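You operate a simulated robot arm through the tools that you are given. There is no shell and no other tool.

Carry out the task below with a simulated robot arm. There is one attempt and no reset: what you move stays moved.

## Task
Wipe the plate clean, then print the insole on the slide.
Fine: block back, drawer shut, switch on last. Set down upright: wiping block. What is to be rubbed or washed off counts as gone when no trace of it is left.

Only the result counts: the job must be done as asked and must still hold three seconds after the hand-in. Knocking over, shifting, dropping, spilling or breaking anything else fails it.

## Robot
A 6-joint arm with a two-finger gripper, fixed in place. Base frame: the origin is at the foot of the arm, x ahead of it, y to its left, z up. Readings come in m, degrees, newtons and seconds.
Its first joint turns from -166.0 to 166.0 degrees. Payload 1.71 kg.
The TCP is the grasp point between the finger pads, 0.02 m short of the fingertips. In the tool frame z runs along the fingers and y along their closing line. The gripper opens to 0.096 m. The gripper's body begins 0.113 m behind the TCP.
Orientation is that of the tool frame in the base frame, as a unit quaternion [w, x, y, z]. With the fingers straight down and closing along the base's y, the tool's x points along the base's -x, its y along +y and its z along -z.

## Interface
- The arm moves only by the tool jog_arm. Its argument "rows" is a list of rows, each a list of 7 numbers: the shift along the tool's x, y, z in units of 200 mm (1.0 is 200 mm), then the turn, a rotation vector about the tool's x, y, z in units of 60 degrees (1.0 is 60 degrees), then the finger opening in m, from 0 to 0.096. In form: [[tx, ty, tz, ax, ay, az, hand], ...]. A call has 1 to 20 rows; each row is the pose to reach, as a shift and turn from the pose commanded when the call began, along the tool's axes at that moment. A call with a number of a shift or a turn outside -1 to 1 is refused whole. A row lasts 0.2 s, in which the tool goes at most 0.05 m and 8.6 degrees; a call with a longer step from one row to the next is refused whole, and so is a gripper value outside its range. Where a pose cannot be reached the arm comes as near as it can. A force on the tool above 90 N (or 10 N above the force at the start of the call, whichever is more), or a blocked arm, ends the call early, and 0.2 s more pass. The fingers move at their own pace (about 0.045 m/s each) and stop on an object; they squeeze with about 33 N. The grip force told is the motor's: it shows also when the fingers shut on nothing. Time passes only in rows, and 0.2 s behind the last, so rows that repeat a pose let the fingers close. It gives the time, the measured TCP pose, the force on the tool (base axes), the opening and the grip force at its end, in the units of the frame above (readings bear some noise), with the torque about the TCP (base axes, N m) and any sound that the robot's microphone picked up, and new pictures: "views" is both (left out), scene, wrist or none.
- Cameras (640 x 400 px; columns grow to the right, rows downward): "scene" is fixed at [0.0513, -0.5007, 1.6481]; the picture's right is [0.82, -0.57, 0.00], its down [-0.32, -0.45, -0.83] and it looks along [0.48, 0.68, -0.55] (base axes); focal length 332 px, centre (320, 200). "wrist" rides on the gripper at [0.066, 0.014, -0.145] in the tool frame; the picture's right is [-0.21, 0.98, 0.00], its down [-0.88, -0.19, -0.45] and it looks along [-0.44, -0.09, 0.90] (tool axes); focal length 275 px, centre (320, 200). There is no depth. A picture from a camera that has moved, and an enlarged one, comes with that camera's place and axes in the base frame and with its lens.
- lift_body(by): slides the trunk up (or, below 0, down) by that many m; the arm rides with it, the base frame stays. It gives what a move gives, with no picture.
- zoom(camera, box): a new picture of the part [left, top, right, bottom] of that camera's present view, enlarged. It takes no simulated time.
- finish_job(): hands the job in; it is judged then, once.

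Places have to be worked out from the pictures, the camera data and where the tool is seen. Open the gripper and draw the arm clear of the work before you hand the job in, unless the task says otherwise.

The tools are called after "Call:" by a JSON object that holds its "fn" and its "kwargs". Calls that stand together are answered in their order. jog_arm: Moves the arm, as the interface text tells. Its arguments: {"type":"object","properties":{"rows":{"type":"array","items":{"type":"array","items":{"type":"number"}}},"views":{"type":"string","enum":["both","scene","wrist","none"]}},"required":["rows"]} The other tools are called the same way: lift_body (by) slides the trunk up or down; zoom (camera, box) takes an enlarged picture of a part of a camera's view; finish_job () hands the job in.

At the start:

```text
time: 0.0
tool_pos: [0.5478, 0.2475, 1.2009]
tcp_rot: [-0.001, -0.002, 1.0, 0.0]
contact_force: [0.0, 0.8, 0.8]
moment: [-0.01, -0.07, 0.01]
grip_width: 0.096
gripper_force: 0.1
trunk travel left (down, up): [-0.175, 0.215]
```

scene: 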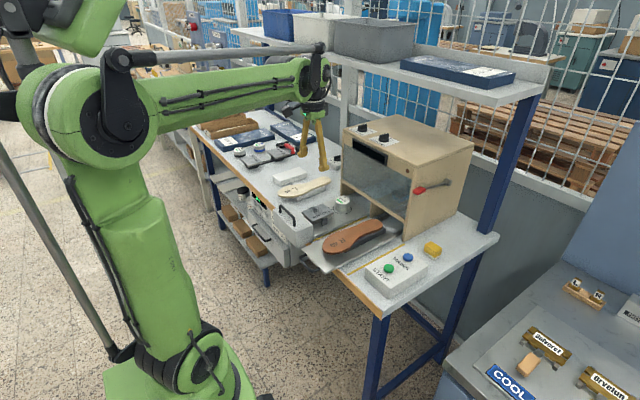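
wrist: 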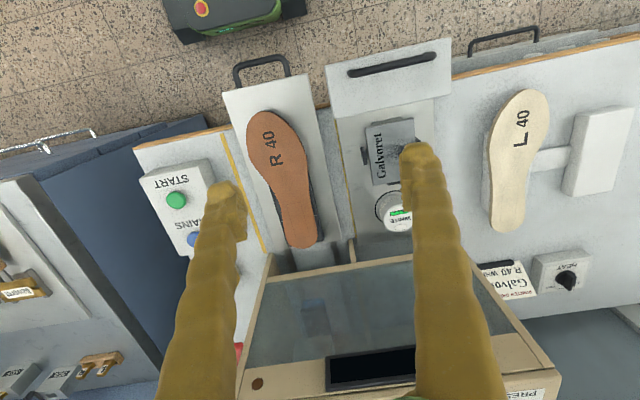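

The pictures show a hot-stamp/print machine with a slide carrying a brown insole "R 40", a drawer-like tray with a plate "Galvoret", a MAINS and START switch box, and other items. I zoom in on several parts to understand them before moving.

Call:
{"fn": "zoom", "kwargs": {"camera": "scene", "box": [260, 160, 480, 300]}}

Call:
{"fn": "zoom", "kwargs": {"camera": "scene", "box": [180, 100, 360, 215]}}

Call:
{"fn": "zoom", "kwargs": {"camera": "scene", "box": [440, 260, 640, 400]}}

Call:
{"fn": "zoom", "kwargs": {"camera": "wrist", "box": [320, 100, 480, 260]}}

Call:
{"fn": "zoom", "kwargs": {"camera": "wrist", "box": [460, 60, 640, 320]}}

Call:
{"fn": "zoom", "kwargs": {"camera": "wrist", "box": [120, 100, 340, 400]}}

Call:
{"fn": "zoom", "kwargs": {"camera": "scene", "box": [330, 100, 480, 200]}}

```text
2.86 times, centred on (370, 230) of scene
camera zoom: at [0.0513, -0.5007, 1.6481], right [0.82, -0.57, 0.0], down [-0.32, -0.45, -0.83], along [0.48, 0.68, -0.55], focal length 950 px, centre (177, 114)
```

zoom: 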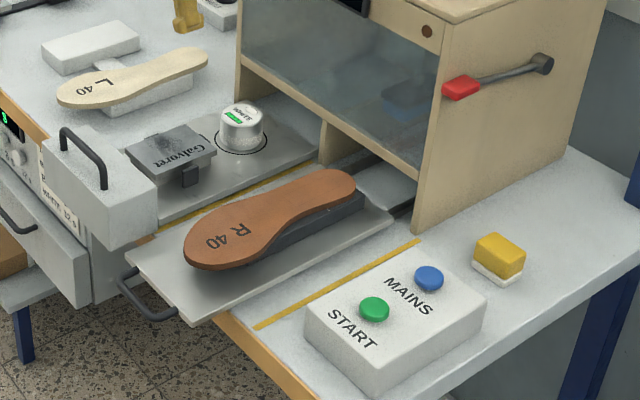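

```text
3.48 times, centred on (270, 158) of scene
camera zoom: at [0.0513, -0.5007, 1.6481], right [0.82, -0.57, 0.0], down [-0.32, -0.45, -0.83], along [0.48, 0.68, -0.55], focal length 1156 px, centre (494, 348)
```

zoom: 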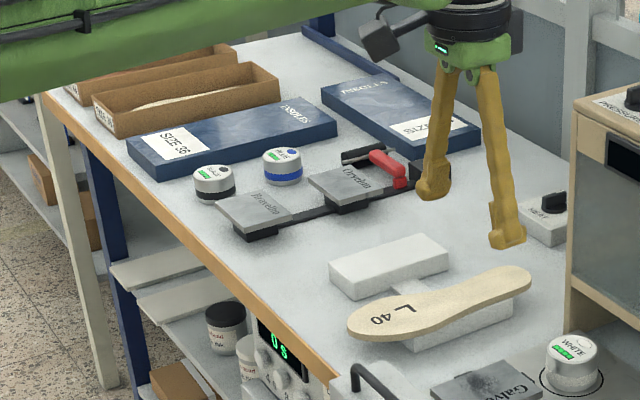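

```text
2.86 times, centred on (540, 330) of scene
camera zoom: at [0.0513, -0.5007, 1.6481], right [0.82, -0.57, 0.0], down [-0.32, -0.45, -0.83], along [0.48, 0.68, -0.55], focal length 950 px, centre (-309, -171)
```

zoom: 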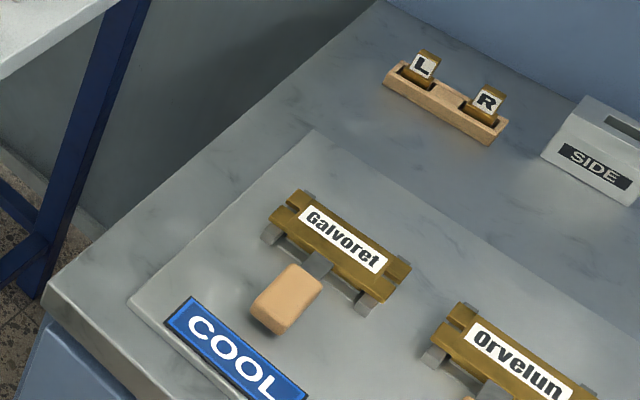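

```text
2.50 times, centred on (400, 180) of wrist
camera zoom: at [0.4812, 0.2618, 1.3455], right [0.21, 0.98, 0.0], down [0.88, -0.18, 0.44], along [0.43, -0.09, -0.9], focal length 688 px, centre (120, 250)
```

zoom: 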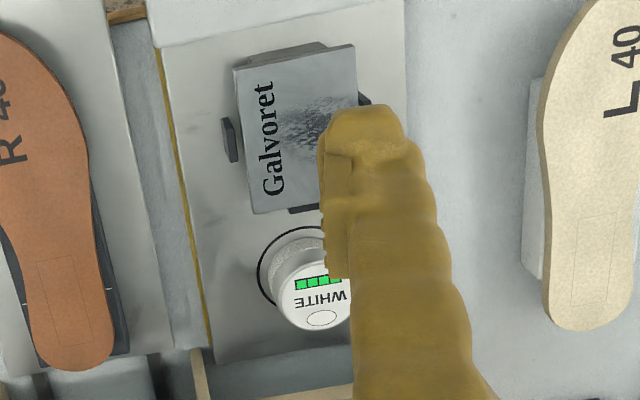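

```text
1.54 times, centred on (550, 190) of wrist
camera zoom: at [0.4812, 0.2618, 1.3455], right [0.21, 0.98, 0.0], down [0.88, -0.18, 0.44], along [0.43, -0.09, -0.9], focal length 424 px, centre (-34, 215)
```

zoom: 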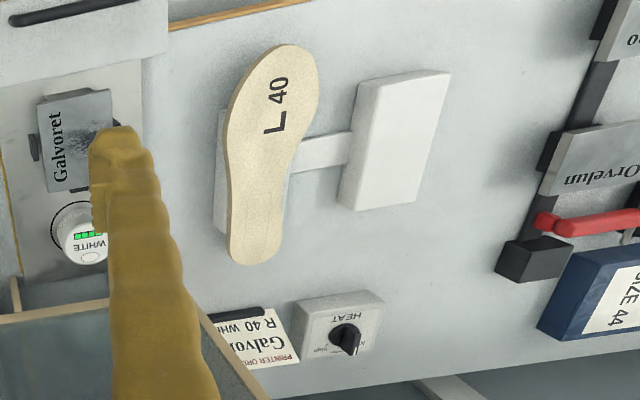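

```text
1.33 times, centred on (230, 250) of wrist
camera zoom: at [0.4812, 0.2618, 1.3455], right [0.21, 0.98, 0.0], down [0.88, -0.18, 0.44], along [0.43, -0.09, -0.9], focal length 367 px, centre (440, 133)
```

zoom: 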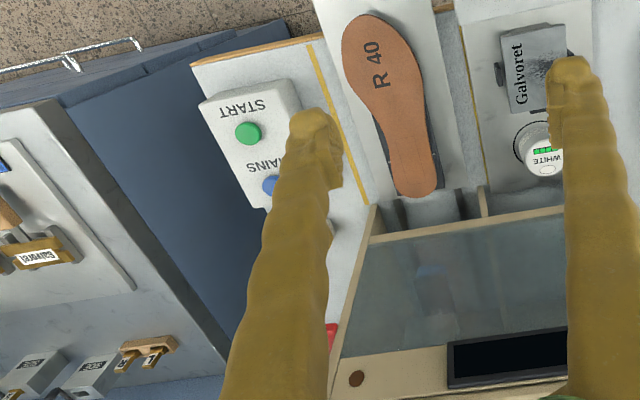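

```text
4.00 times, centred on (405, 150) of scene
camera zoom: at [0.0513, -0.5007, 1.6481], right [0.82, -0.57, 0.0], down [-0.32, -0.45, -0.83], along [0.48, 0.68, -0.55], focal length 1330 px, centre (-20, 400)
```

zoom: 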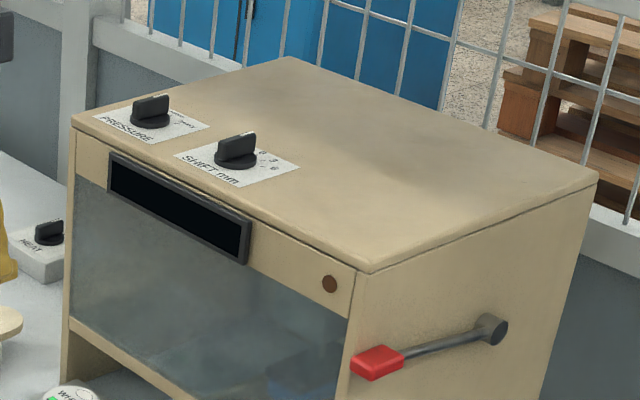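

The machine is a pad printer: left tray with the smeared "Galvoret" plate and ink cup, right slide with the R 40 insole, a yellow wiping block near the switch box, and an order card at about (0.99, 0.59). I move the tool left at the same height to read the card and knobs.

Call:
{"fn": "jog_arm", "kwargs": {"rows": [[0, 0.25, 0, 0, 0, 0, 0.096], [0, 0.5, 0, 0, 0, 0, 0.096], [0, 0.75, 0, 0, 0, 0, 0.096], [0, 1.0, 0, 0, 0, 0, 0.096]], "views": "both"}}

```text
time: 1.0
tool_pos: [0.5381, 0.4443, 1.2077]
tcp_rot: [0.004, 0.002, 1.0, 0.0]
contact_force: [0.7, -0.1, -0.6]
moment: [0.07, 0.22, -0.02]
grip_width: 0.0961
gripper_force: 0.1
trunk travel left (down, up): [-0.175, 0.215]
camera wrist: at [0.4714, 0.4581, 1.3513], right [0.21, 0.98, 0.0], down [0.87, -0.19, 0.45], along [0.44, -0.09, -0.89], focal length 275 px, centre (320, 200)
```

scene: 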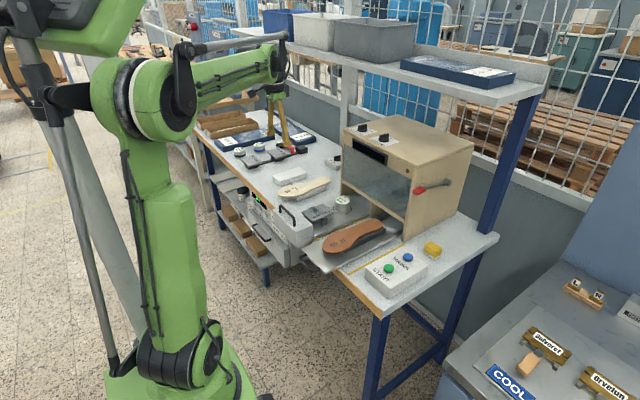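
wrist: 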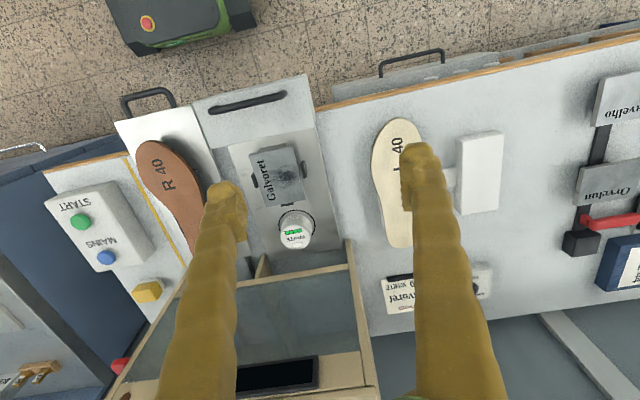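

The finger hides the card and heat knob; I shift left another 0.1 m and forward a bit so they come between the fingers.

Call:
{"fn": "jog_arm", "kwargs": {"rows": [[-0.2, 0.15, 0, 0, 0, 0, 0.096], [-0.4, 0.3, 0, 0, 0, 0, 0.096], [-0.5, 0.5, 0, 0, 0, 0, 0.096], [-0.5, 0.5, 0, 0, 0, 0, 0.096]], "views": "wrist"}}

```text
time: 2.0
tool_pos: [0.6331, 0.5502, 1.2115]
tcp_rot: [0.005, 0.0, 1.0, 0.0]
contact_force: [0.7, 0.4, -1.6]
moment: [-0.07, 0.09, 0.04]
grip_width: 0.0961
gripper_force: 0.0
trunk travel left (down, up): [-0.175, 0.215]
camera wrist: at [0.5646, 0.5633, 1.3549], right [0.2, 0.98, 0.0], down [0.87, -0.18, 0.46], along [0.45, -0.09, -0.89], focal length 275 px, centre (320, 200)
```

wrist: 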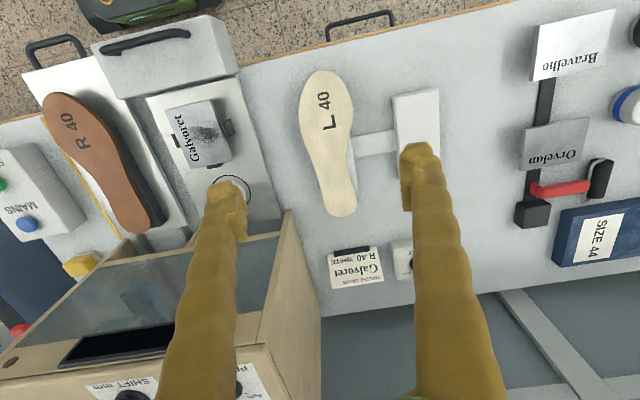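

The card is in view now between the fingers, so I zoom on it and on the machine's knobs.

Call:
{"fn": "zoom", "kwargs": {"camera": "wrist", "box": [315, 230, 425, 300]}}

Call:
{"fn": "zoom", "kwargs": {"camera": "wrist", "box": [60, 320, 300, 400]}}

Call:
{"fn": "zoom", "kwargs": {"camera": "wrist", "box": [80, 20, 280, 220]}}

Call:
{"fn": "zoom", "kwargs": {"camera": "wrist", "box": [480, 0, 640, 280]}}

Call:
{"fn": "zoom", "kwargs": {"camera": "scene", "box": [230, 170, 330, 270]}}

```text
5.71 times, centred on (370, 265) of wrist
camera zoom: at [0.5646, 0.5633, 1.3549], right [0.2, 0.98, 0.0], down [0.87, -0.18, 0.46], along [0.45, -0.09, -0.89], focal length 1573 px, centre (34, -171)
```

zoom: 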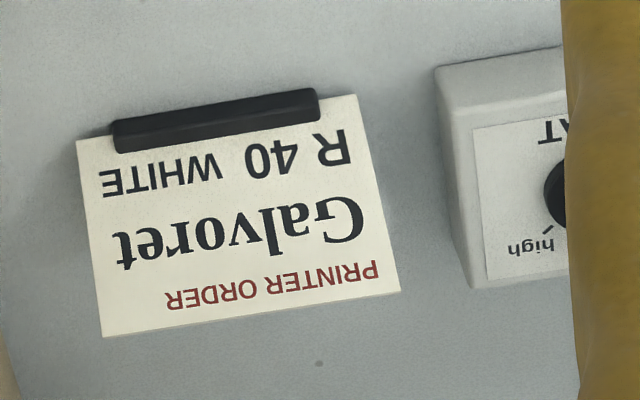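

```text
2.67 times, centred on (180, 360) of wrist
camera zoom: at [0.5646, 0.5633, 1.3549], right [0.2, 0.98, 0.0], down [0.87, -0.18, 0.46], along [0.45, -0.09, -0.89], focal length 734 px, centre (693, -227)
```

zoom: 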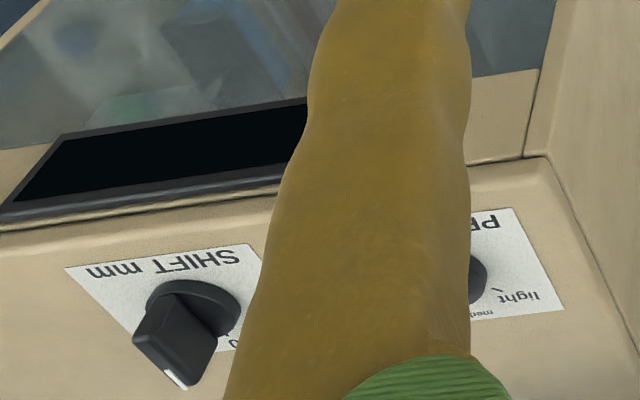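

```text
2.00 times, centred on (180, 120) of wrist
camera zoom: at [0.5646, 0.5633, 1.3549], right [0.2, 0.98, 0.0], down [0.87, -0.18, 0.46], along [0.45, -0.09, -0.89], focal length 551 px, centre (600, 360)
```

zoom: 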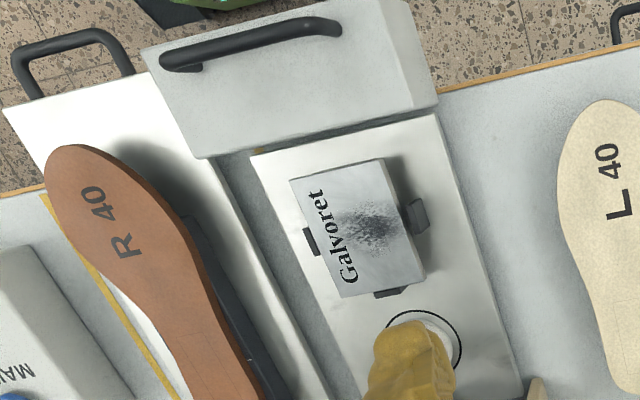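

```text
1.43 times, centred on (560, 140) of wrist
camera zoom: at [0.5646, 0.5633, 1.3549], right [0.2, 0.98, 0.0], down [0.87, -0.18, 0.46], along [0.45, -0.09, -0.89], focal length 393 px, centre (-23, 286)
```

zoom: 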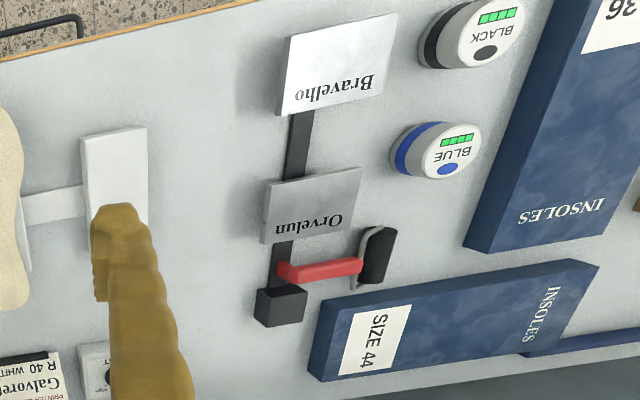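

```text
4.00 times, centred on (280, 220) of scene
camera zoom: at [0.0513, -0.5007, 1.6481], right [0.82, -0.57, 0.0], down [-0.32, -0.45, -0.83], along [0.48, 0.68, -0.55], focal length 1330 px, centre (480, 120)
```

zoom: 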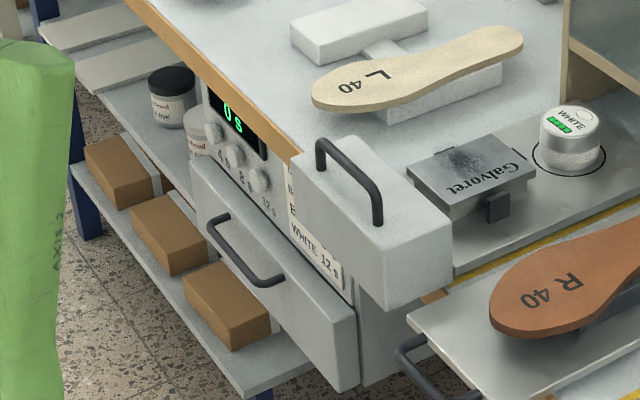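

The order card reads "Galvoret / R 40 WHITE", matching the mounted plate, insole and cup. I zoom further on the under-table unit's label, the switch box and the lever for clues on how things work.

Call:
{"fn": "zoom", "kwargs": {"camera": "scene", "box": [275, 185, 325, 250]}}

Call:
{"fn": "zoom", "kwargs": {"camera": "scene", "box": [365, 230, 450, 295]}}

Call:
{"fn": "zoom", "kwargs": {"camera": "scene", "box": [340, 115, 420, 175]}}

Call:
{"fn": "zoom", "kwargs": {"camera": "scene", "box": [580, 270, 640, 330]}}

```text
6.15 times, centred on (300, 218) of scene
camera zoom: at [0.0513, -0.5007, 1.6481], right [0.82, -0.57, 0.0], down [-0.32, -0.45, -0.83], along [0.48, 0.68, -0.55], focal length 2046 px, centre (443, 92)
```

zoom: 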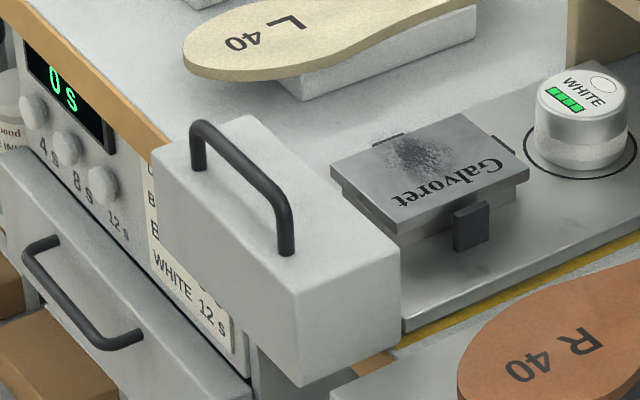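

```text
6.15 times, centred on (408, 262) of scene
camera zoom: at [0.0513, -0.5007, 1.6481], right [0.82, -0.57, 0.0], down [-0.32, -0.45, -0.83], along [0.48, 0.68, -0.55], focal length 2046 px, centre (-218, -185)
```

zoom: 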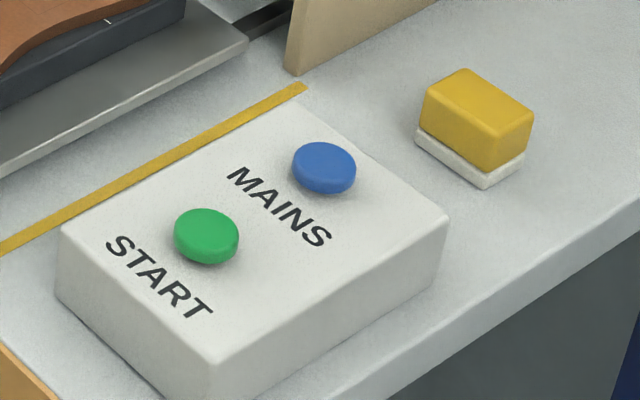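

```text
6.67 times, centred on (380, 145) of scene
camera zoom: at [0.0513, -0.5007, 1.6481], right [0.82, -0.57, 0.0], down [-0.32, -0.45, -0.83], along [0.48, 0.68, -0.55], focal length 2216 px, centre (-80, 567)
```

zoom: 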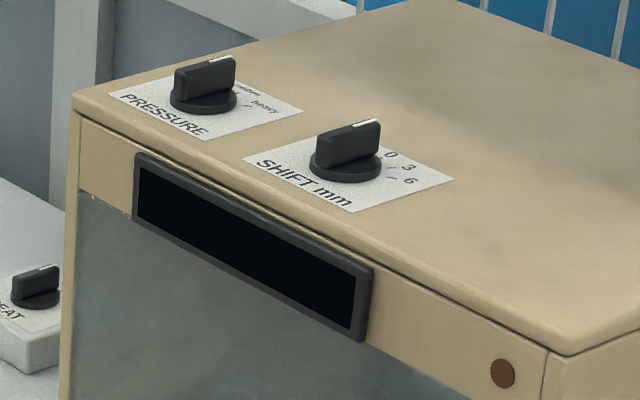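

```text
6.67 times, centred on (610, 300) of scene
camera zoom: at [0.0513, -0.5007, 1.6481], right [0.82, -0.57, 0.0], down [-0.32, -0.45, -0.83], along [0.48, 0.68, -0.55], focal length 2216 px, centre (-1613, -467)
```

zoom: 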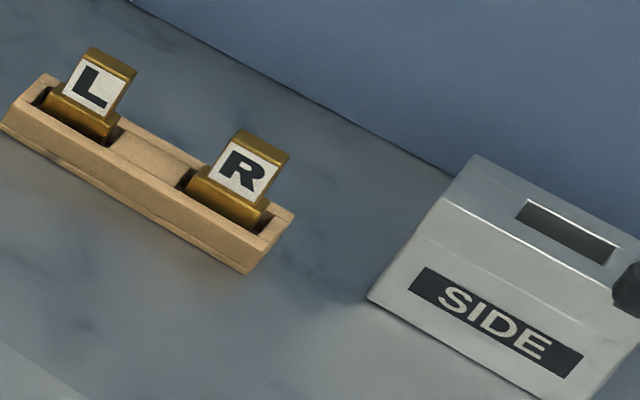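

Everything matches: wipe with the yellow block near the switch box, then shut the drawer, push the slide, MAINS and START. I retract a little and travel right to look at the block, the box and the lever from above.

Call:
{"fn": "jog_arm", "kwargs": {"rows": [[0.2, -0.1, 0, 0, 0, 0, 0.096], [0.4, -0.25, 0, 0, 0, 0, 0.096], [0.4, -0.5, 0, 0, 0, 0, 0.096], [0.4, -0.75, 0, 0, 0, 0, 0.096], [0.4, -1.0, 0, 0, 0, 0, 0.096]], "views": "none"}}

Call:
{"fn": "jog_arm", "kwargs": {"rows": [[0, -0.25, 0, 0, 0, 0, 0.096], [0, -0.5, 0, 0, 0, 0, 0.096], [0, -0.75, 0, 0, 0, 0, 0.096], [0, -1.0, 0, 0, 0, 0, 0.096]], "views": "none"}}

Call:
{"fn": "jog_arm", "kwargs": {"rows": [[0, -0.25, 0, 0, 0, 0, 0.096], [0, -0.5, 0, 0, 0, 0, 0.096], [0, -0.7, 0, 0, 0, 0, 0.096], [-0.2, -0.7, 0, 0, 0, 0, 0.096], [-0.4, -0.7, 0, 0, 0, 0, 0.096], [-0.6, -0.7, 0, 0, 0, 0, 0.096], [-0.6, -0.7, 0, 0, 0, 0, 0.096]], "views": "both"}}

```text
time: 3.2
tool_pos: [0.5466, 0.3495, 1.205]
tcp_rot: [0.006, 0.0, 1.0, 0.0]
contact_force: [0.0, 0.0, -0.7]
moment: [-0.04, 0.04, -0.01]
grip_width: 0.0961
gripper_force: 0.2
trunk travel left (down, up): [-0.175, 0.215]
```

```text
time: 4.2
tool_pos: [0.5532, 0.148, 1.2107]
tcp_rot: [0.007, 0.0, 1.0, 0.0]
contact_force: [-0.7, -0.6, 0.7]
moment: [-0.02, 0.05, 0.01]
grip_width: 0.096
gripper_force: 0.0
trunk travel left (down, up): [-0.175, 0.215]
```

```text
time: 5.8
tool_pos: [0.6725, 0.0103, 1.2101]
tcp_rot: [0.006, -0.002, 1.0, 0.0]
contact_force: [-0.4, 0.9, 0.7]
moment: [0.02, 0.03, -0.01]
grip_width: 0.0959
gripper_force: 0.0
trunk travel left (down, up): [-0.175, 0.215]
camera wrist: at [0.6049, 0.0242, 1.353], right [0.2, 0.98, 0.0], down [0.87, -0.18, 0.46], along [0.45, -0.09, -0.89], focal length 275 px, centre (320, 200)
```

scene: 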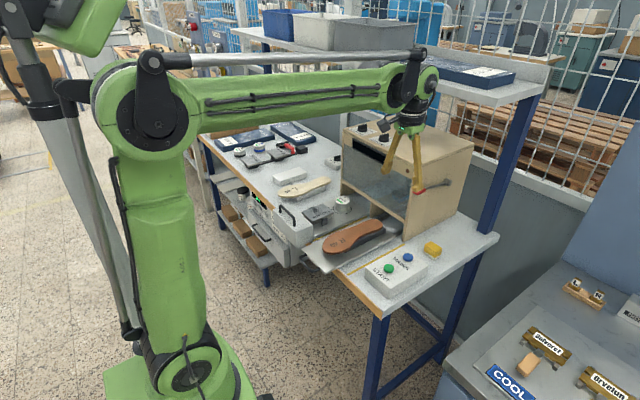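
wrist: 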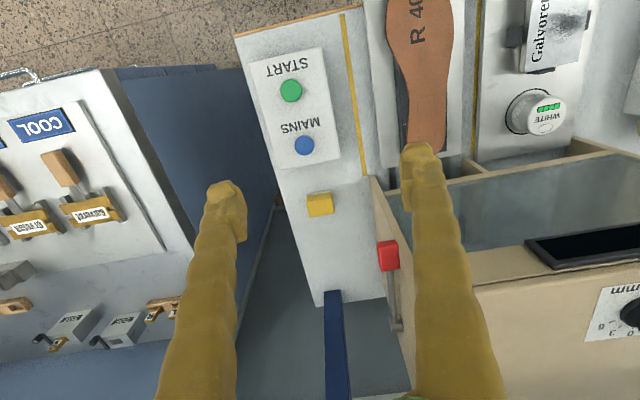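

The yellow block sits clearly in view, right of the machine's right wall, with the red lever above-behind it. I zoom in for accurate positions.

Call:
{"fn": "zoom", "kwargs": {"camera": "wrist", "box": [270, 160, 370, 250]}}

Call:
{"fn": "zoom", "kwargs": {"camera": "wrist", "box": [240, 30, 400, 220]}}

Call:
{"fn": "zoom", "kwargs": {"camera": "wrist", "box": [340, 180, 460, 350]}}

Call:
{"fn": "zoom", "kwargs": {"camera": "wrist", "box": [370, 0, 640, 180]}}

```text
4.44 times, centred on (320, 205) of wrist
camera zoom: at [0.6049, 0.0242, 1.353], right [0.2, 0.98, 0.0], down [0.87, -0.18, 0.46], along [0.45, -0.09, -0.89], focal length 1224 px, centre (320, 178)
```

zoom: 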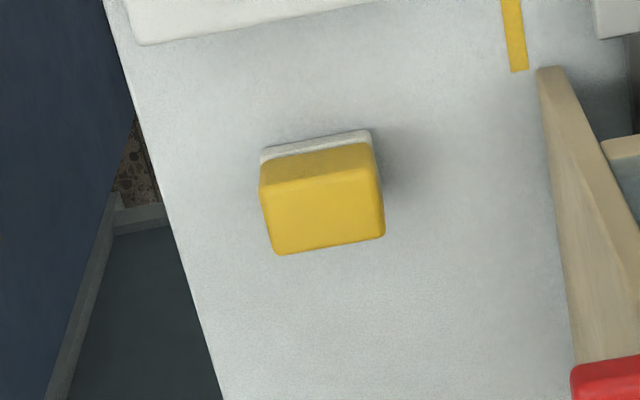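

```text
2.11 times, centred on (320, 125) of wrist
camera zoom: at [0.6049, 0.0242, 1.353], right [0.2, 0.98, 0.0], down [0.87, -0.18, 0.46], along [0.45, -0.09, -0.89], focal length 580 px, centre (320, 358)
```

zoom: 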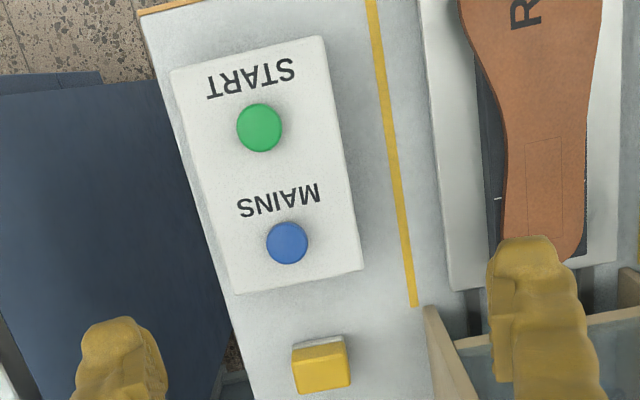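

```text
2.35 times, centred on (400, 265) of wrist
camera zoom: at [0.6049, 0.0242, 1.353], right [0.2, 0.98, 0.0], down [0.87, -0.18, 0.46], along [0.45, -0.09, -0.89], focal length 648 px, centre (132, 47)
```

zoom: 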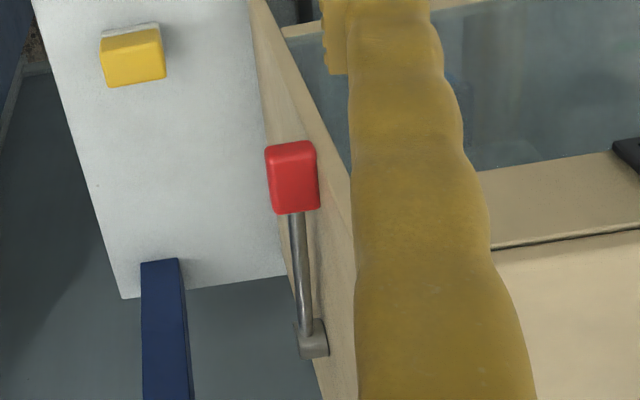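

```text
2.22 times, centred on (505, 90) of wrist
camera zoom: at [0.6049, 0.0242, 1.353], right [0.2, 0.98, 0.0], down [0.87, -0.18, 0.46], along [0.45, -0.09, -0.89], focal length 612 px, centre (-91, 444)
```

zoom: 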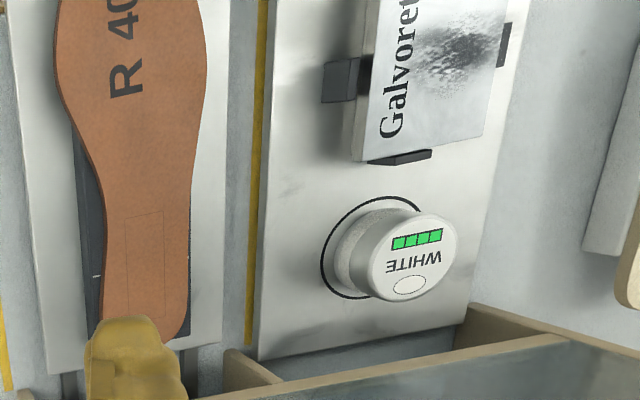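

Triangulating wrist and scene pictures puts the block's top centre near (0.846, -0.022, 0.907), the table near z 0.87, and the red lever close beside it at about y 0.05–0.07. To keep clear of the lever I turn the tool -90° about its axis, so that the fingers close along x and the camera is on the far side from the machine.

Call:
{"fn": "jog_arm", "kwargs": {"rows": [[0, 0, 0, 0, 0, -0.125, 0.096], [0, 0, 0, 0, 0, -0.25, 0.096], [0, 0, 0, 0, 0, -0.375, 0.096], [0, 0, 0, 0, 0, -0.5, 0.096], [0, 0, 0, 0, 0, -0.625, 0.096], [0, 0, 0, 0, 0, -0.75, 0.096], [0, 0, 0, 0, 0, -0.75, 0.096]], "views": "none"}}

Call:
{"fn": "jog_arm", "kwargs": {"rows": [[0, 0, 0, 0, 0, -0.125, 0.096], [0, 0, 0, 0, 0, -0.25, 0.096], [0, 0, 0, 0, 0, -0.375, 0.096], [0, 0, 0, 0, 0, -0.5, 0.096], [0, 0, 0, 0, 0, -0.625, 0.096], [0, 0, 0, 0, 0, -0.75, 0.096], [0, 0, 0, 0, 0, -0.75, 0.096]], "views": "both"}}

```text
time: 7.4
tool_pos: [0.6696, 0.0082, 1.2088]
tcp_rot: [0.007, -0.383, 0.924, -0.002]
contact_force: [0.2, -0.5, -0.2]
moment: [0.0, 0.0, -0.04]
grip_width: 0.0957
gripper_force: 0.0
trunk travel left (down, up): [-0.175, 0.215]
```

```text
time: 9.0
tool_pos: [0.6698, 0.0069, 1.2089]
tcp_rot: [-0.004, 0.708, -0.707, 0.006]
contact_force: [-0.6, -0.9, 0.1]
moment: [-0.01, 0.01, 0.0]
grip_width: 0.096
gripper_force: 0.0
trunk travel left (down, up): [-0.175, 0.215]
camera wrist: at [0.6537, -0.0581, 1.3543], right [-0.98, 0.2, -0.01], down [0.18, 0.88, 0.45], along [0.1, 0.44, -0.89], focal length 275 px, centre (320, 200)
```

scene: 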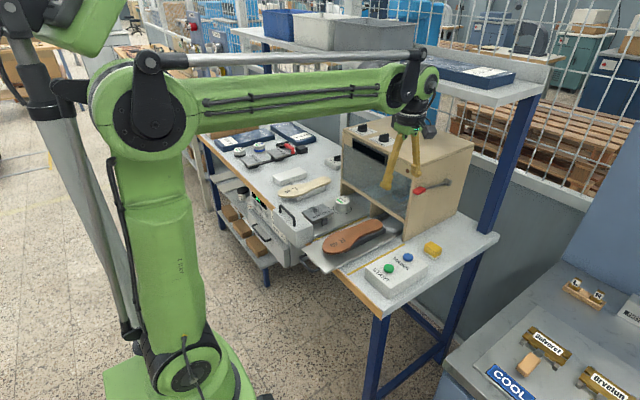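
wrist: 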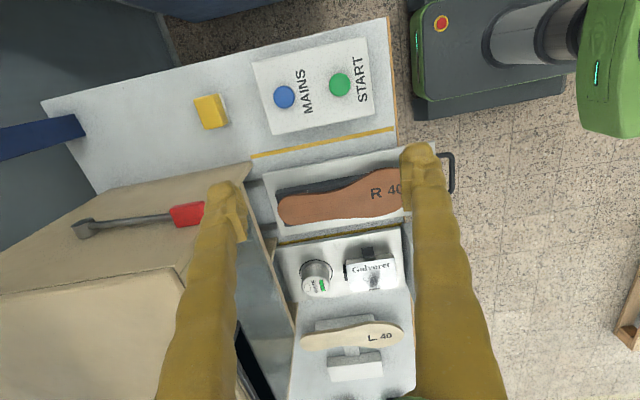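

The block is confirmed at about (0.845, -0.024), with the lever knob at (0.835, 0.063, 1.08), so the narrow gripper side will pass. I move above the block and part way down.

Call:
{"fn": "jog_arm", "kwargs": {"rows": [[0.155, 0, 0, 0, 0, 0, 0.096], [0.155, -0.22, 0, 0, 0, 0, 0.096], [0.155, -0.44, 0, 0, 0, 0, 0.096], [0.155, -0.66, 0, 0, 0, 0, 0.096], [0.155, -0.875, 0, 0, 0, 0, 0.096], [0.155, -0.875, 0.2, 0, 0, 0, 0.096], [0.155, -0.875, 0.4, 0, 0, 0, 0.096], [0.155, -0.875, 0.6, 0, 0, 0, 0.096], [0.155, -0.875, 0.75, 0, 0, 0, 0.096], [0.155, -0.875, 0.75, 0, 0, 0, 0.096]], "views": "both"}}

```text
time: 11.2
tool_pos: [0.8471, -0.0233, 1.061]
tcp_rot: [-0.006, 0.708, -0.706, 0.004]
contact_force: [-0.3, -0.2, 0.5]
moment: [-0.03, -0.01, 0.03]
grip_width: 0.096
gripper_force: 0.1
trunk travel left (down, up): [-0.175, 0.215]
camera wrist: at [0.8313, -0.0883, 1.2048], right [-0.98, 0.21, -0.01], down [0.18, 0.88, 0.45], along [0.1, 0.44, -0.89], focal length 275 px, centre (320, 200)
```

scene: 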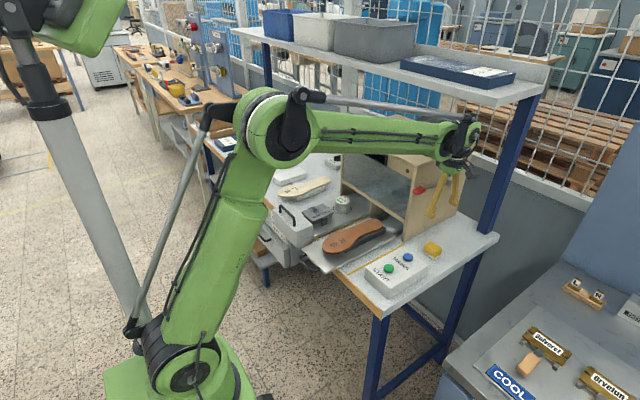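
wrist: 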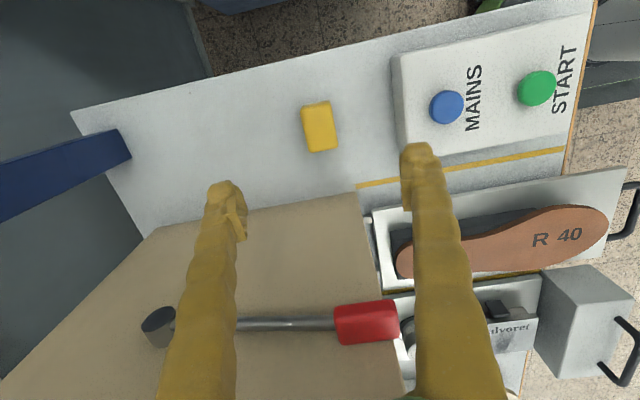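

The block appears centred between the fingers at about (0.847, -0.027); I zoom in to check its edges before descending.

Call:
{"fn": "zoom", "kwargs": {"camera": "wrist", "box": [280, 80, 360, 170]}}

Call:
{"fn": "zoom", "kwargs": {"camera": "scene", "box": [390, 130, 480, 270]}}

```text
4.44 times, centred on (320, 125) of wrist
camera zoom: at [0.8313, -0.0883, 1.2048], right [-0.98, 0.21, -0.01], down [0.18, 0.88, 0.45], along [0.1, 0.44, -0.89], focal length 1224 px, centre (320, 533)
```

zoom: 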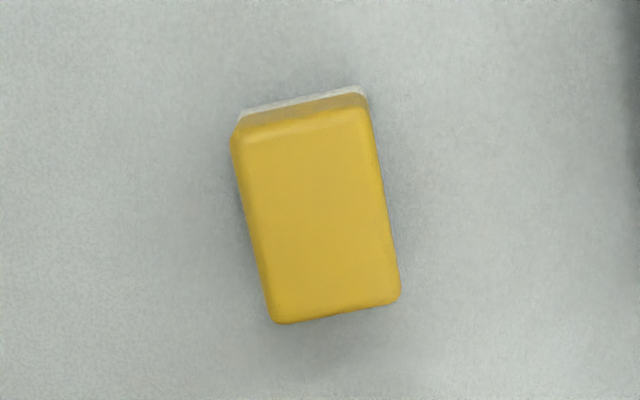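

```text
2.86 times, centred on (435, 200) of scene
camera zoom: at [0.0513, -0.5007, 1.6481], right [0.82, -0.57, 0.0], down [-0.32, -0.45, -0.83], along [0.48, 0.68, -0.55], focal length 950 px, centre (-9, 200)
```

zoom: 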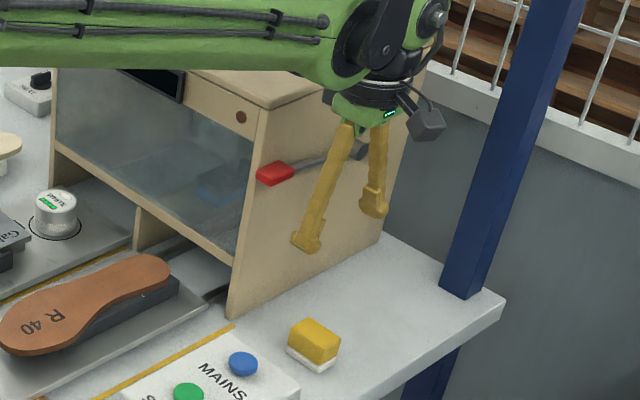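

The block is axis-aligned, spanning x 0.831–0.864, y -0.048 to -0.002, with a white felt underside. I go down to about z 0.90, with the fingers still open.

Call:
{"fn": "jog_arm", "kwargs": {"rows": [[0.007, 0, 0.2, 0, 0, 0, 0.096], [0.007, 0, 0.4, 0, 0, 0, 0.096], [0.007, 0, 0.6, 0, 0, 0, 0.096], [0.007, 0, 0.7, 0, 0, 0, 0.096], [0.007, 0, 0.8, 0, 0, 0, 0.096], [0.007, 0, 0.8, 0, 0, 0, 0.096]], "views": "both"}}

```text
time: 12.6
tool_pos: [0.8485, -0.0239, 0.9017]
tcp_rot: [0.004, -0.707, 0.707, -0.005]
contact_force: [-0.4, -0.5, 0.2]
moment: [0.01, 0.0, -0.01]
grip_width: 0.0962
gripper_force: 0.1
trunk travel left (down, up): [-0.175, 0.215]
camera wrist: at [0.8327, -0.0886, 1.0461], right [-0.98, 0.21, -0.01], down [0.18, 0.88, 0.45], along [0.1, 0.44, -0.89], focal length 275 px, centre (320, 200)
```

scene: 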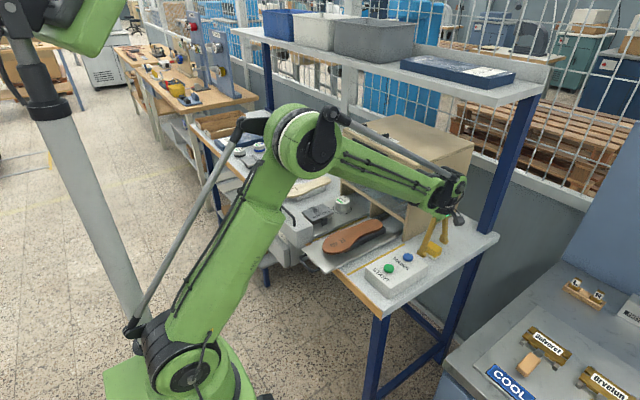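
wrist: 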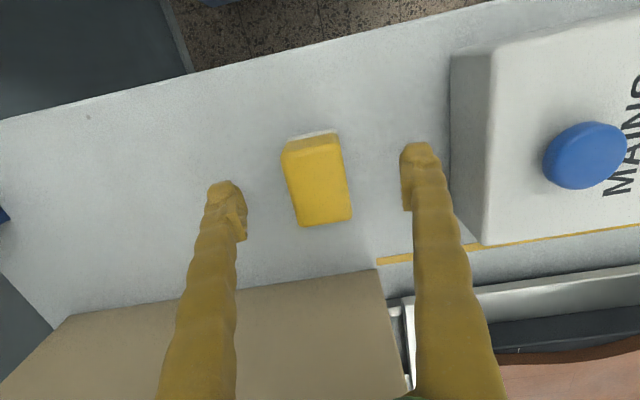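

The fingers straddle the block with no contact. I close the gripper.

Call:
{"fn": "jog_arm", "kwargs": {"rows": [[0, 0, 0, 0, 0, 0, 0.02], [0, 0, 0, 0, 0, 0, 0.02], [0, 0, 0, 0, 0, 0, 0.02], [0, 0, 0, 0, 0, 0, 0.02], [0, 0, 0, 0, 0, 0, 0.02], [0, 0, 0, 0, 0, 0, 0.02]], "views": "wrist"}}

```text
time: 14.0
tool_pos: [0.8487, -0.0233, 0.9019]
tcp_rot: [-0.005, 0.707, -0.707, 0.005]
contact_force: [-1.5, -0.2, -0.5]
moment: [0.01, 0.04, -0.01]
grip_width: 0.0336
gripper_force: 33.1
trunk travel left (down, up): [-0.175, 0.215]
camera wrist: at [0.8325, -0.0886, 1.0465], right [-0.98, 0.21, -0.01], down [0.18, 0.88, 0.45], along [0.1, 0.44, -0.89], focal length 275 px, centre (320, 200)
```

wrist: 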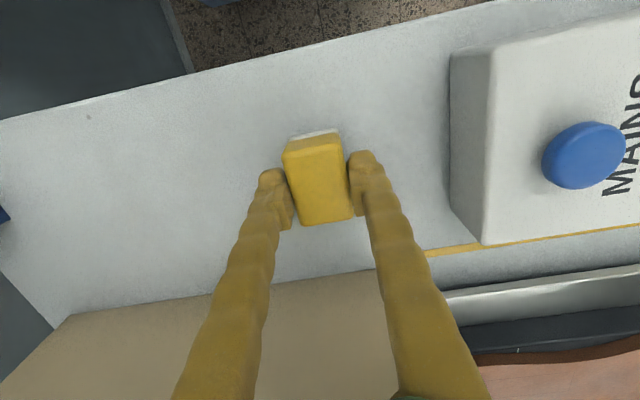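

The block is held (width 0.0336, 33 N). I lift it straight up past the lever.

Call:
{"fn": "jog_arm", "kwargs": {"rows": [[0, 0, -0.05, 0, 0, 0, 0.02], [0, 0, -0.2, 0, 0, 0, 0.02], [0, 0, -0.4, 0, 0, 0, 0.02], [0, 0, -0.6, 0, 0, 0, 0.02], [0, 0, -0.8, 0, 0, 0, 0.02], [0, 0, -1.0, 0, 0, 0, 0.02], [0, 0, -1.0, 0, 0, 0, 0.02]], "views": "both"}}

```text
time: 15.6
tool_pos: [0.8486, -0.0209, 1.1008]
tcp_rot: [-0.005, 0.708, -0.706, 0.005]
contact_force: [0.2, 0.1, -0.8]
moment: [-0.02, -0.03, -0.01]
grip_width: 0.0334
gripper_force: 33.1
trunk travel left (down, up): [-0.175, 0.215]
camera wrist: at [0.833, -0.086, 1.2462], right [-0.98, 0.21, -0.01], down [0.18, 0.88, 0.45], along [0.1, 0.44, -0.89], focal length 275 px, centre (320, 200)
```

scene: 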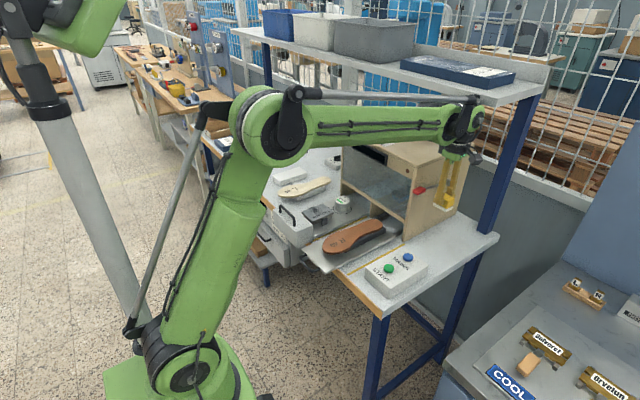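
wrist: 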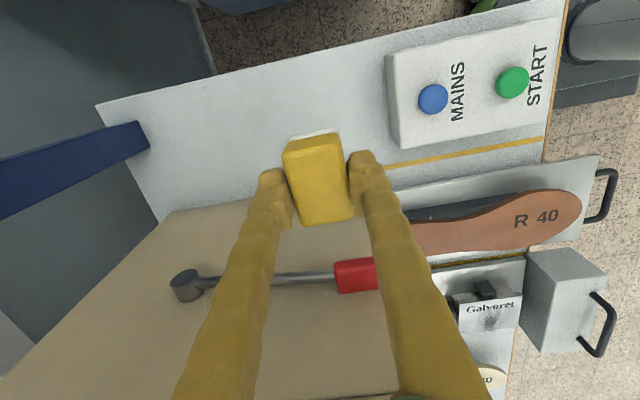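

Nothing is left on the table where the block was, so its home is the bare spot at about (0.848, -0.024). I draw back along -x and then move toward the plate to view it between the fingers.

Call:
{"fn": "jog_arm", "kwargs": {"rows": [[0, 0.25, 0, 0, 0, 0, 0.02], [0, 0.5, 0, 0, 0, 0, 0.02], [0, 0.75, 0, 0, 0, 0, 0.02], [0, 0.95, 0, 0, 0, 0, 0.02], [-0.25, 0.95, 0, 0, 0, 0, 0.02], [-0.5, 0.95, 0, 0, 0, 0, 0.02], [-0.75, 0.95, 0, 0, 0, 0, 0.02], [-0.95, 0.95, 0, 0, 0, 0, 0.02], [-0.95, 0.95, 0, 0, 0, 0, 0.02]], "views": "both"}}

```text
time: 17.6
tool_pos: [0.656, 0.171, 1.0977]
tcp_rot: [-0.005, 0.708, -0.707, 0.005]
contact_force: [0.1, 0.3, -1.2]
moment: [-0.07, -0.01, 0.01]
grip_width: 0.0335
gripper_force: 32.8
trunk travel left (down, up): [-0.175, 0.215]
camera wrist: at [0.6395, 0.1057, 1.2418], right [-0.98, 0.21, -0.01], down [0.18, 0.88, 0.45], along [0.1, 0.44, -0.89], focal length 275 px, centre (320, 200)
```

scene: 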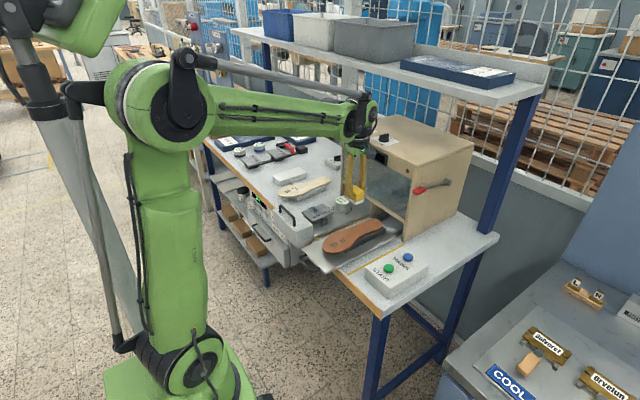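
wrist: 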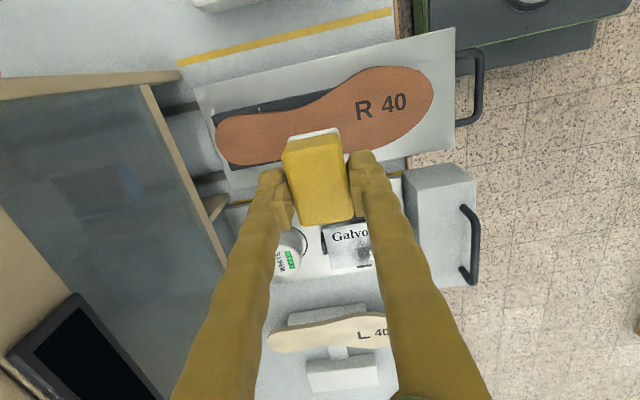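

The plate is partially hidden by the right finger; I shift to -x by 3 cm and look again enlarged.

Call:
{"fn": "jog_arm", "kwargs": {"rows": [[0.1, 0.15, 0, 0, 0, 0, 0.02], [0.1, 0.2, 0, 0, 0, 0, 0.02]], "views": "wrist"}}

Call:
{"fn": "zoom", "kwargs": {"camera": "wrist", "box": [240, 190, 400, 300]}}

```text
time: 18.2
tool_pos: [0.6153, 0.1471, 1.0972]
tcp_rot: [0.005, -0.707, 0.708, -0.005]
contact_force: [-0.3, -0.5, 0.0]
moment: [0.06, -0.03, 0.03]
grip_width: 0.0334
gripper_force: 33.3
trunk travel left (down, up): [-0.175, 0.215]
camera wrist: at [0.5993, 0.082, 1.2414], right [-0.98, 0.21, -0.01], down [0.18, 0.88, 0.45], along [0.1, 0.44, -0.89], focal length 275 px, centre (320, 200)
```

wrist: 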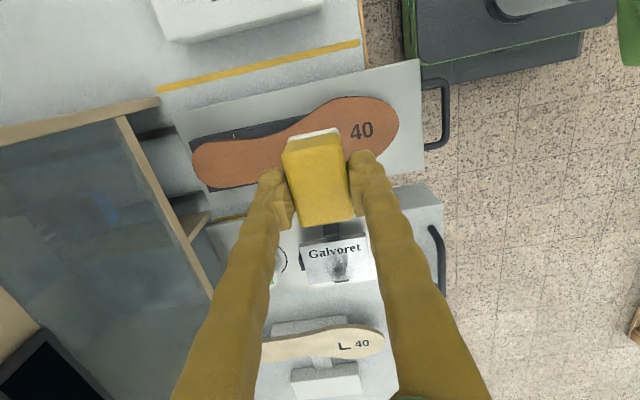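

```text
3.64 times, centred on (320, 245) of wrist
camera zoom: at [0.5993, 0.082, 1.2414], right [-0.98, 0.21, -0.01], down [0.18, 0.88, 0.45], along [0.1, 0.44, -0.89], focal length 1001 px, centre (320, 36)
```

zoom: 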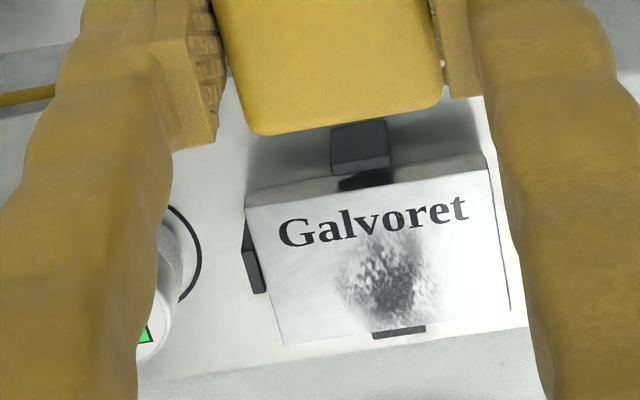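

The plate spans about x 0.584–0.683, y 0.314–0.390, top z ≈ 0.912, with the smear around x 0.60–0.66, y 0.335–0.39. I carry the block above the smear and down to about z 0.97 (contact expected near 0.944).

Call:
{"fn": "jog_arm", "kwargs": {"rows": [[-0.25, -0.05, 0, 0, 0, 0, 0.02], [-0.5, -0.09, 0, 0, 0, 0, 0.02], [-0.75, -0.09, 0, 0, 0, 0, 0.02], [-0.98, -0.09, 0, 0, 0, 0, 0.02], [-0.98, -0.09, 0.2, 0, 0, 0, 0.02], [-0.98, -0.09, 0.4, 0, 0, 0, 0.02], [-0.98, -0.09, 0.63, 0, 0, 0, 0.02], [-0.98, -0.09, 0.63, 0, 0, 0, 0.02]], "views": "both"}}

```text
refused: row 1 steps farther than a row can; nothing moved
```

The first step was slightly over the limit; I split it more finely.

Call:
{"fn": "jog_arm", "kwargs": {"rows": [[-0.2, -0.05, 0, 0, 0, 0, 0.02], [-0.4, -0.09, 0, 0, 0, 0, 0.02], [-0.6, -0.09, 0, 0, 0, 0, 0.02], [-0.8, -0.09, 0, 0, 0, 0, 0.02], [-0.98, -0.09, 0, 0, 0, 0, 0.02], [-0.98, -0.09, 0.2, 0, 0, 0, 0.02], [-0.98, -0.09, 0.4, 0, 0, 0, 0.02], [-0.98, -0.09, 0.6, 0, 0, 0, 0.02], [-0.98, -0.09, 0.63, 0, 0, 0, 0.02], [-0.98, -0.09, 0.63, 0, 0, 0, 0.02]], "views": "both"}}

```text
time: 20.4
tool_pos: [0.6344, 0.3428, 0.9766]
tcp_rot: [0.005, -0.707, 0.707, -0.004]
contact_force: [0.1, 0.6, -0.5]
moment: [0.01, 0.03, 0.01]
grip_width: 0.0333
gripper_force: 33.2
trunk travel left (down, up): [-0.175, 0.215]
camera wrist: at [0.6193, 0.2774, 1.1202], right [-0.98, 0.21, -0.01], down [0.18, 0.88, 0.45], along [0.1, 0.44, -0.89], focal length 275 px, centre (320, 200)
```

scene: 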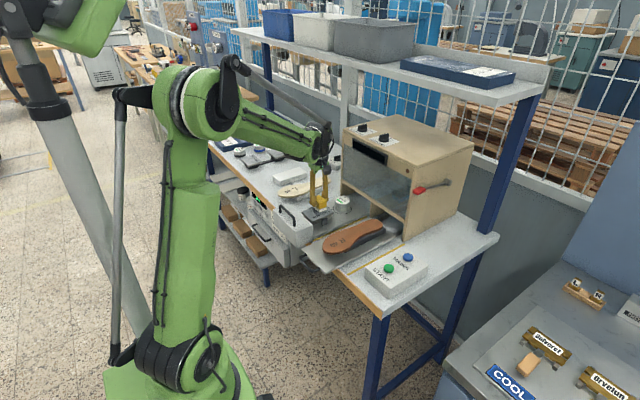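
wrist: 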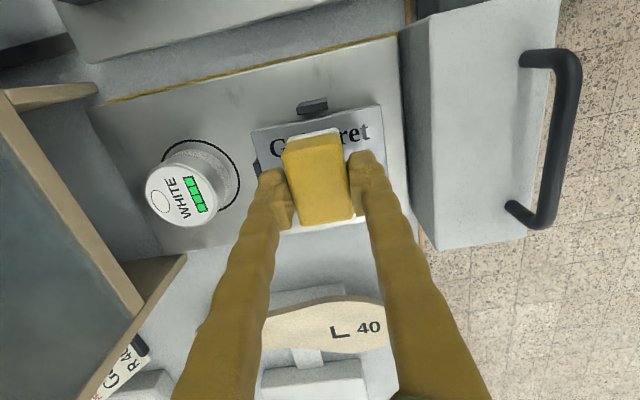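

The block is above the plate and clear of the drawer front and cup. I descend carefully to about z 0.951.

Call:
{"fn": "jog_arm", "kwargs": {"rows": [[-0.03, 0, 0.05, 0, 0, 0, 0.02], [-0.06, 0, 0.1, 0, 0, 0, 0.02], [-0.06, 0, 0.128, 0, 0, 0, 0.02], [-0.06, 0, 0.128, 0, 0, 0, 0.02]], "views": "none"}}

Call:
{"fn": "jog_arm", "kwargs": {"rows": [[0, 0, 0.01, 0, 0, 0, 0.02], [0, 0, 0.02, 0, 0, 0, 0.02], [0, 0, 0.02, 0, 0, 0, 0.02]], "views": "wrist"}}

```text
time: 21.4
tool_pos: [0.6367, 0.3541, 0.9514]
tcp_rot: [-0.005, 0.708, -0.707, 0.004]
contact_force: [0.1, 4.6, 30.1]
moment: [0.09, 0.09, -0.02]
grip_width: 0.0338
gripper_force: 33.1
trunk travel left (down, up): [-0.175, 0.215]
```

```text
time: 22.2
tool_pos: [0.6351, 0.3524, 0.9464]
tcp_rot: [-0.005, 0.708, -0.707, 0.004]
contact_force: [1.2, 5.1, 28.6]
moment: [0.06, 0.11, 0.0]
grip_width: 0.0335
gripper_force: 33.3
trunk travel left (down, up): [-0.175, 0.215]
camera wrist: at [0.6188, 0.2871, 1.0909], right [-0.98, 0.21, -0.01], down [0.18, 0.88, 0.45], along [0.1, 0.44, -0.89], focal length 275 px, centre (320, 200)
```

wrist: 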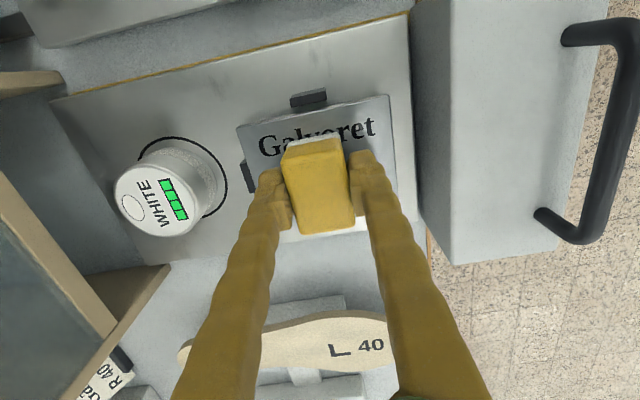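

Contact came earlier than expected (30 N at z 0.951) and the further 4 mm mostly slid the block up in the grip. I ease up about 2 mm to find the lighter contact.

Call:
{"fn": "jog_arm", "kwargs": {"rows": [[0, 0, -0.005, 0, 0, 0, 0.02], [0, 0, -0.01, 0, 0, 0, 0.02]], "views": "none"}}

```text
time: 22.8
tool_pos: [0.6357, 0.3522, 0.9461]
tcp_rot: [-0.004, 0.707, -0.707, 0.005]
contact_force: [-1.0, 1.2, 12.9]
moment: [-0.03, 0.11, -0.02]
grip_width: 0.0336
gripper_force: 33.3
trunk travel left (down, up): [-0.175, 0.215]
```

Now a light 13 N contact. I wipe along y over the middle of the smear, a back-and-forth stroke.

Call:
{"fn": "jog_arm", "kwargs": {"rows": [[-0.04, 0, 0, 0, 0, 0, 0.02], [-0.08, 0, 0, 0, 0, 0, 0.02], [-0.11, 0, 0, 0, 0, 0, 0.02], [-0.07, 0, 0, 0, 0, 0, 0.02], [-0.03, 0, 0, 0, 0, 0, 0.02], [0.01, 0, 0, 0, 0, 0, 0.02], [0.05, 0, 0, 0, 0, 0, 0.02], [0.08, 0, 0, 0, 0, 0, 0.02], [0.08, 0, 0, 0, 0, 0, 0.02]], "views": "both"}}

```text
time: 24.8
tool_pos: [0.6342, 0.337, 0.9462]
tcp_rot: [0.006, -0.707, 0.707, -0.005]
contact_force: [-1.2, 4.4, 18.8]
moment: [0.13, 0.13, 0.02]
grip_width: 0.0336
gripper_force: 33.5
trunk travel left (down, up): [-0.175, 0.215]
camera wrist: at [0.6187, 0.2716, 1.0905], right [-0.98, 0.2, -0.01], down [0.18, 0.88, 0.45], along [0.1, 0.44, -0.89], focal length 275 px, centre (320, 200)
```

scene: 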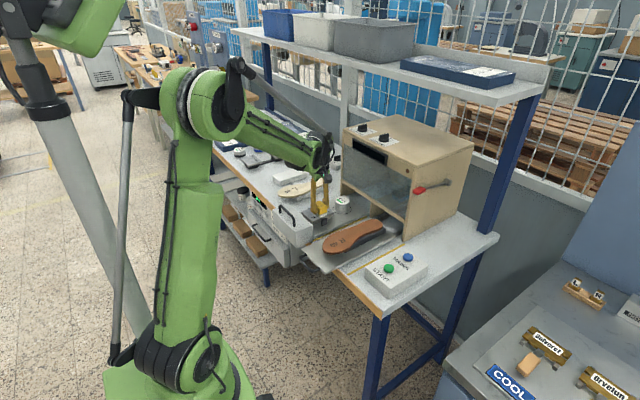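
wrist: 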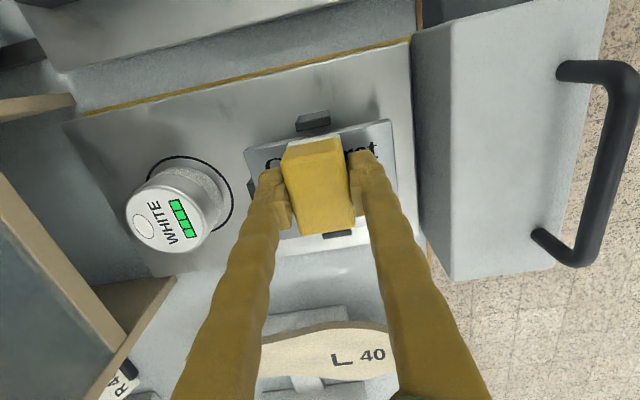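

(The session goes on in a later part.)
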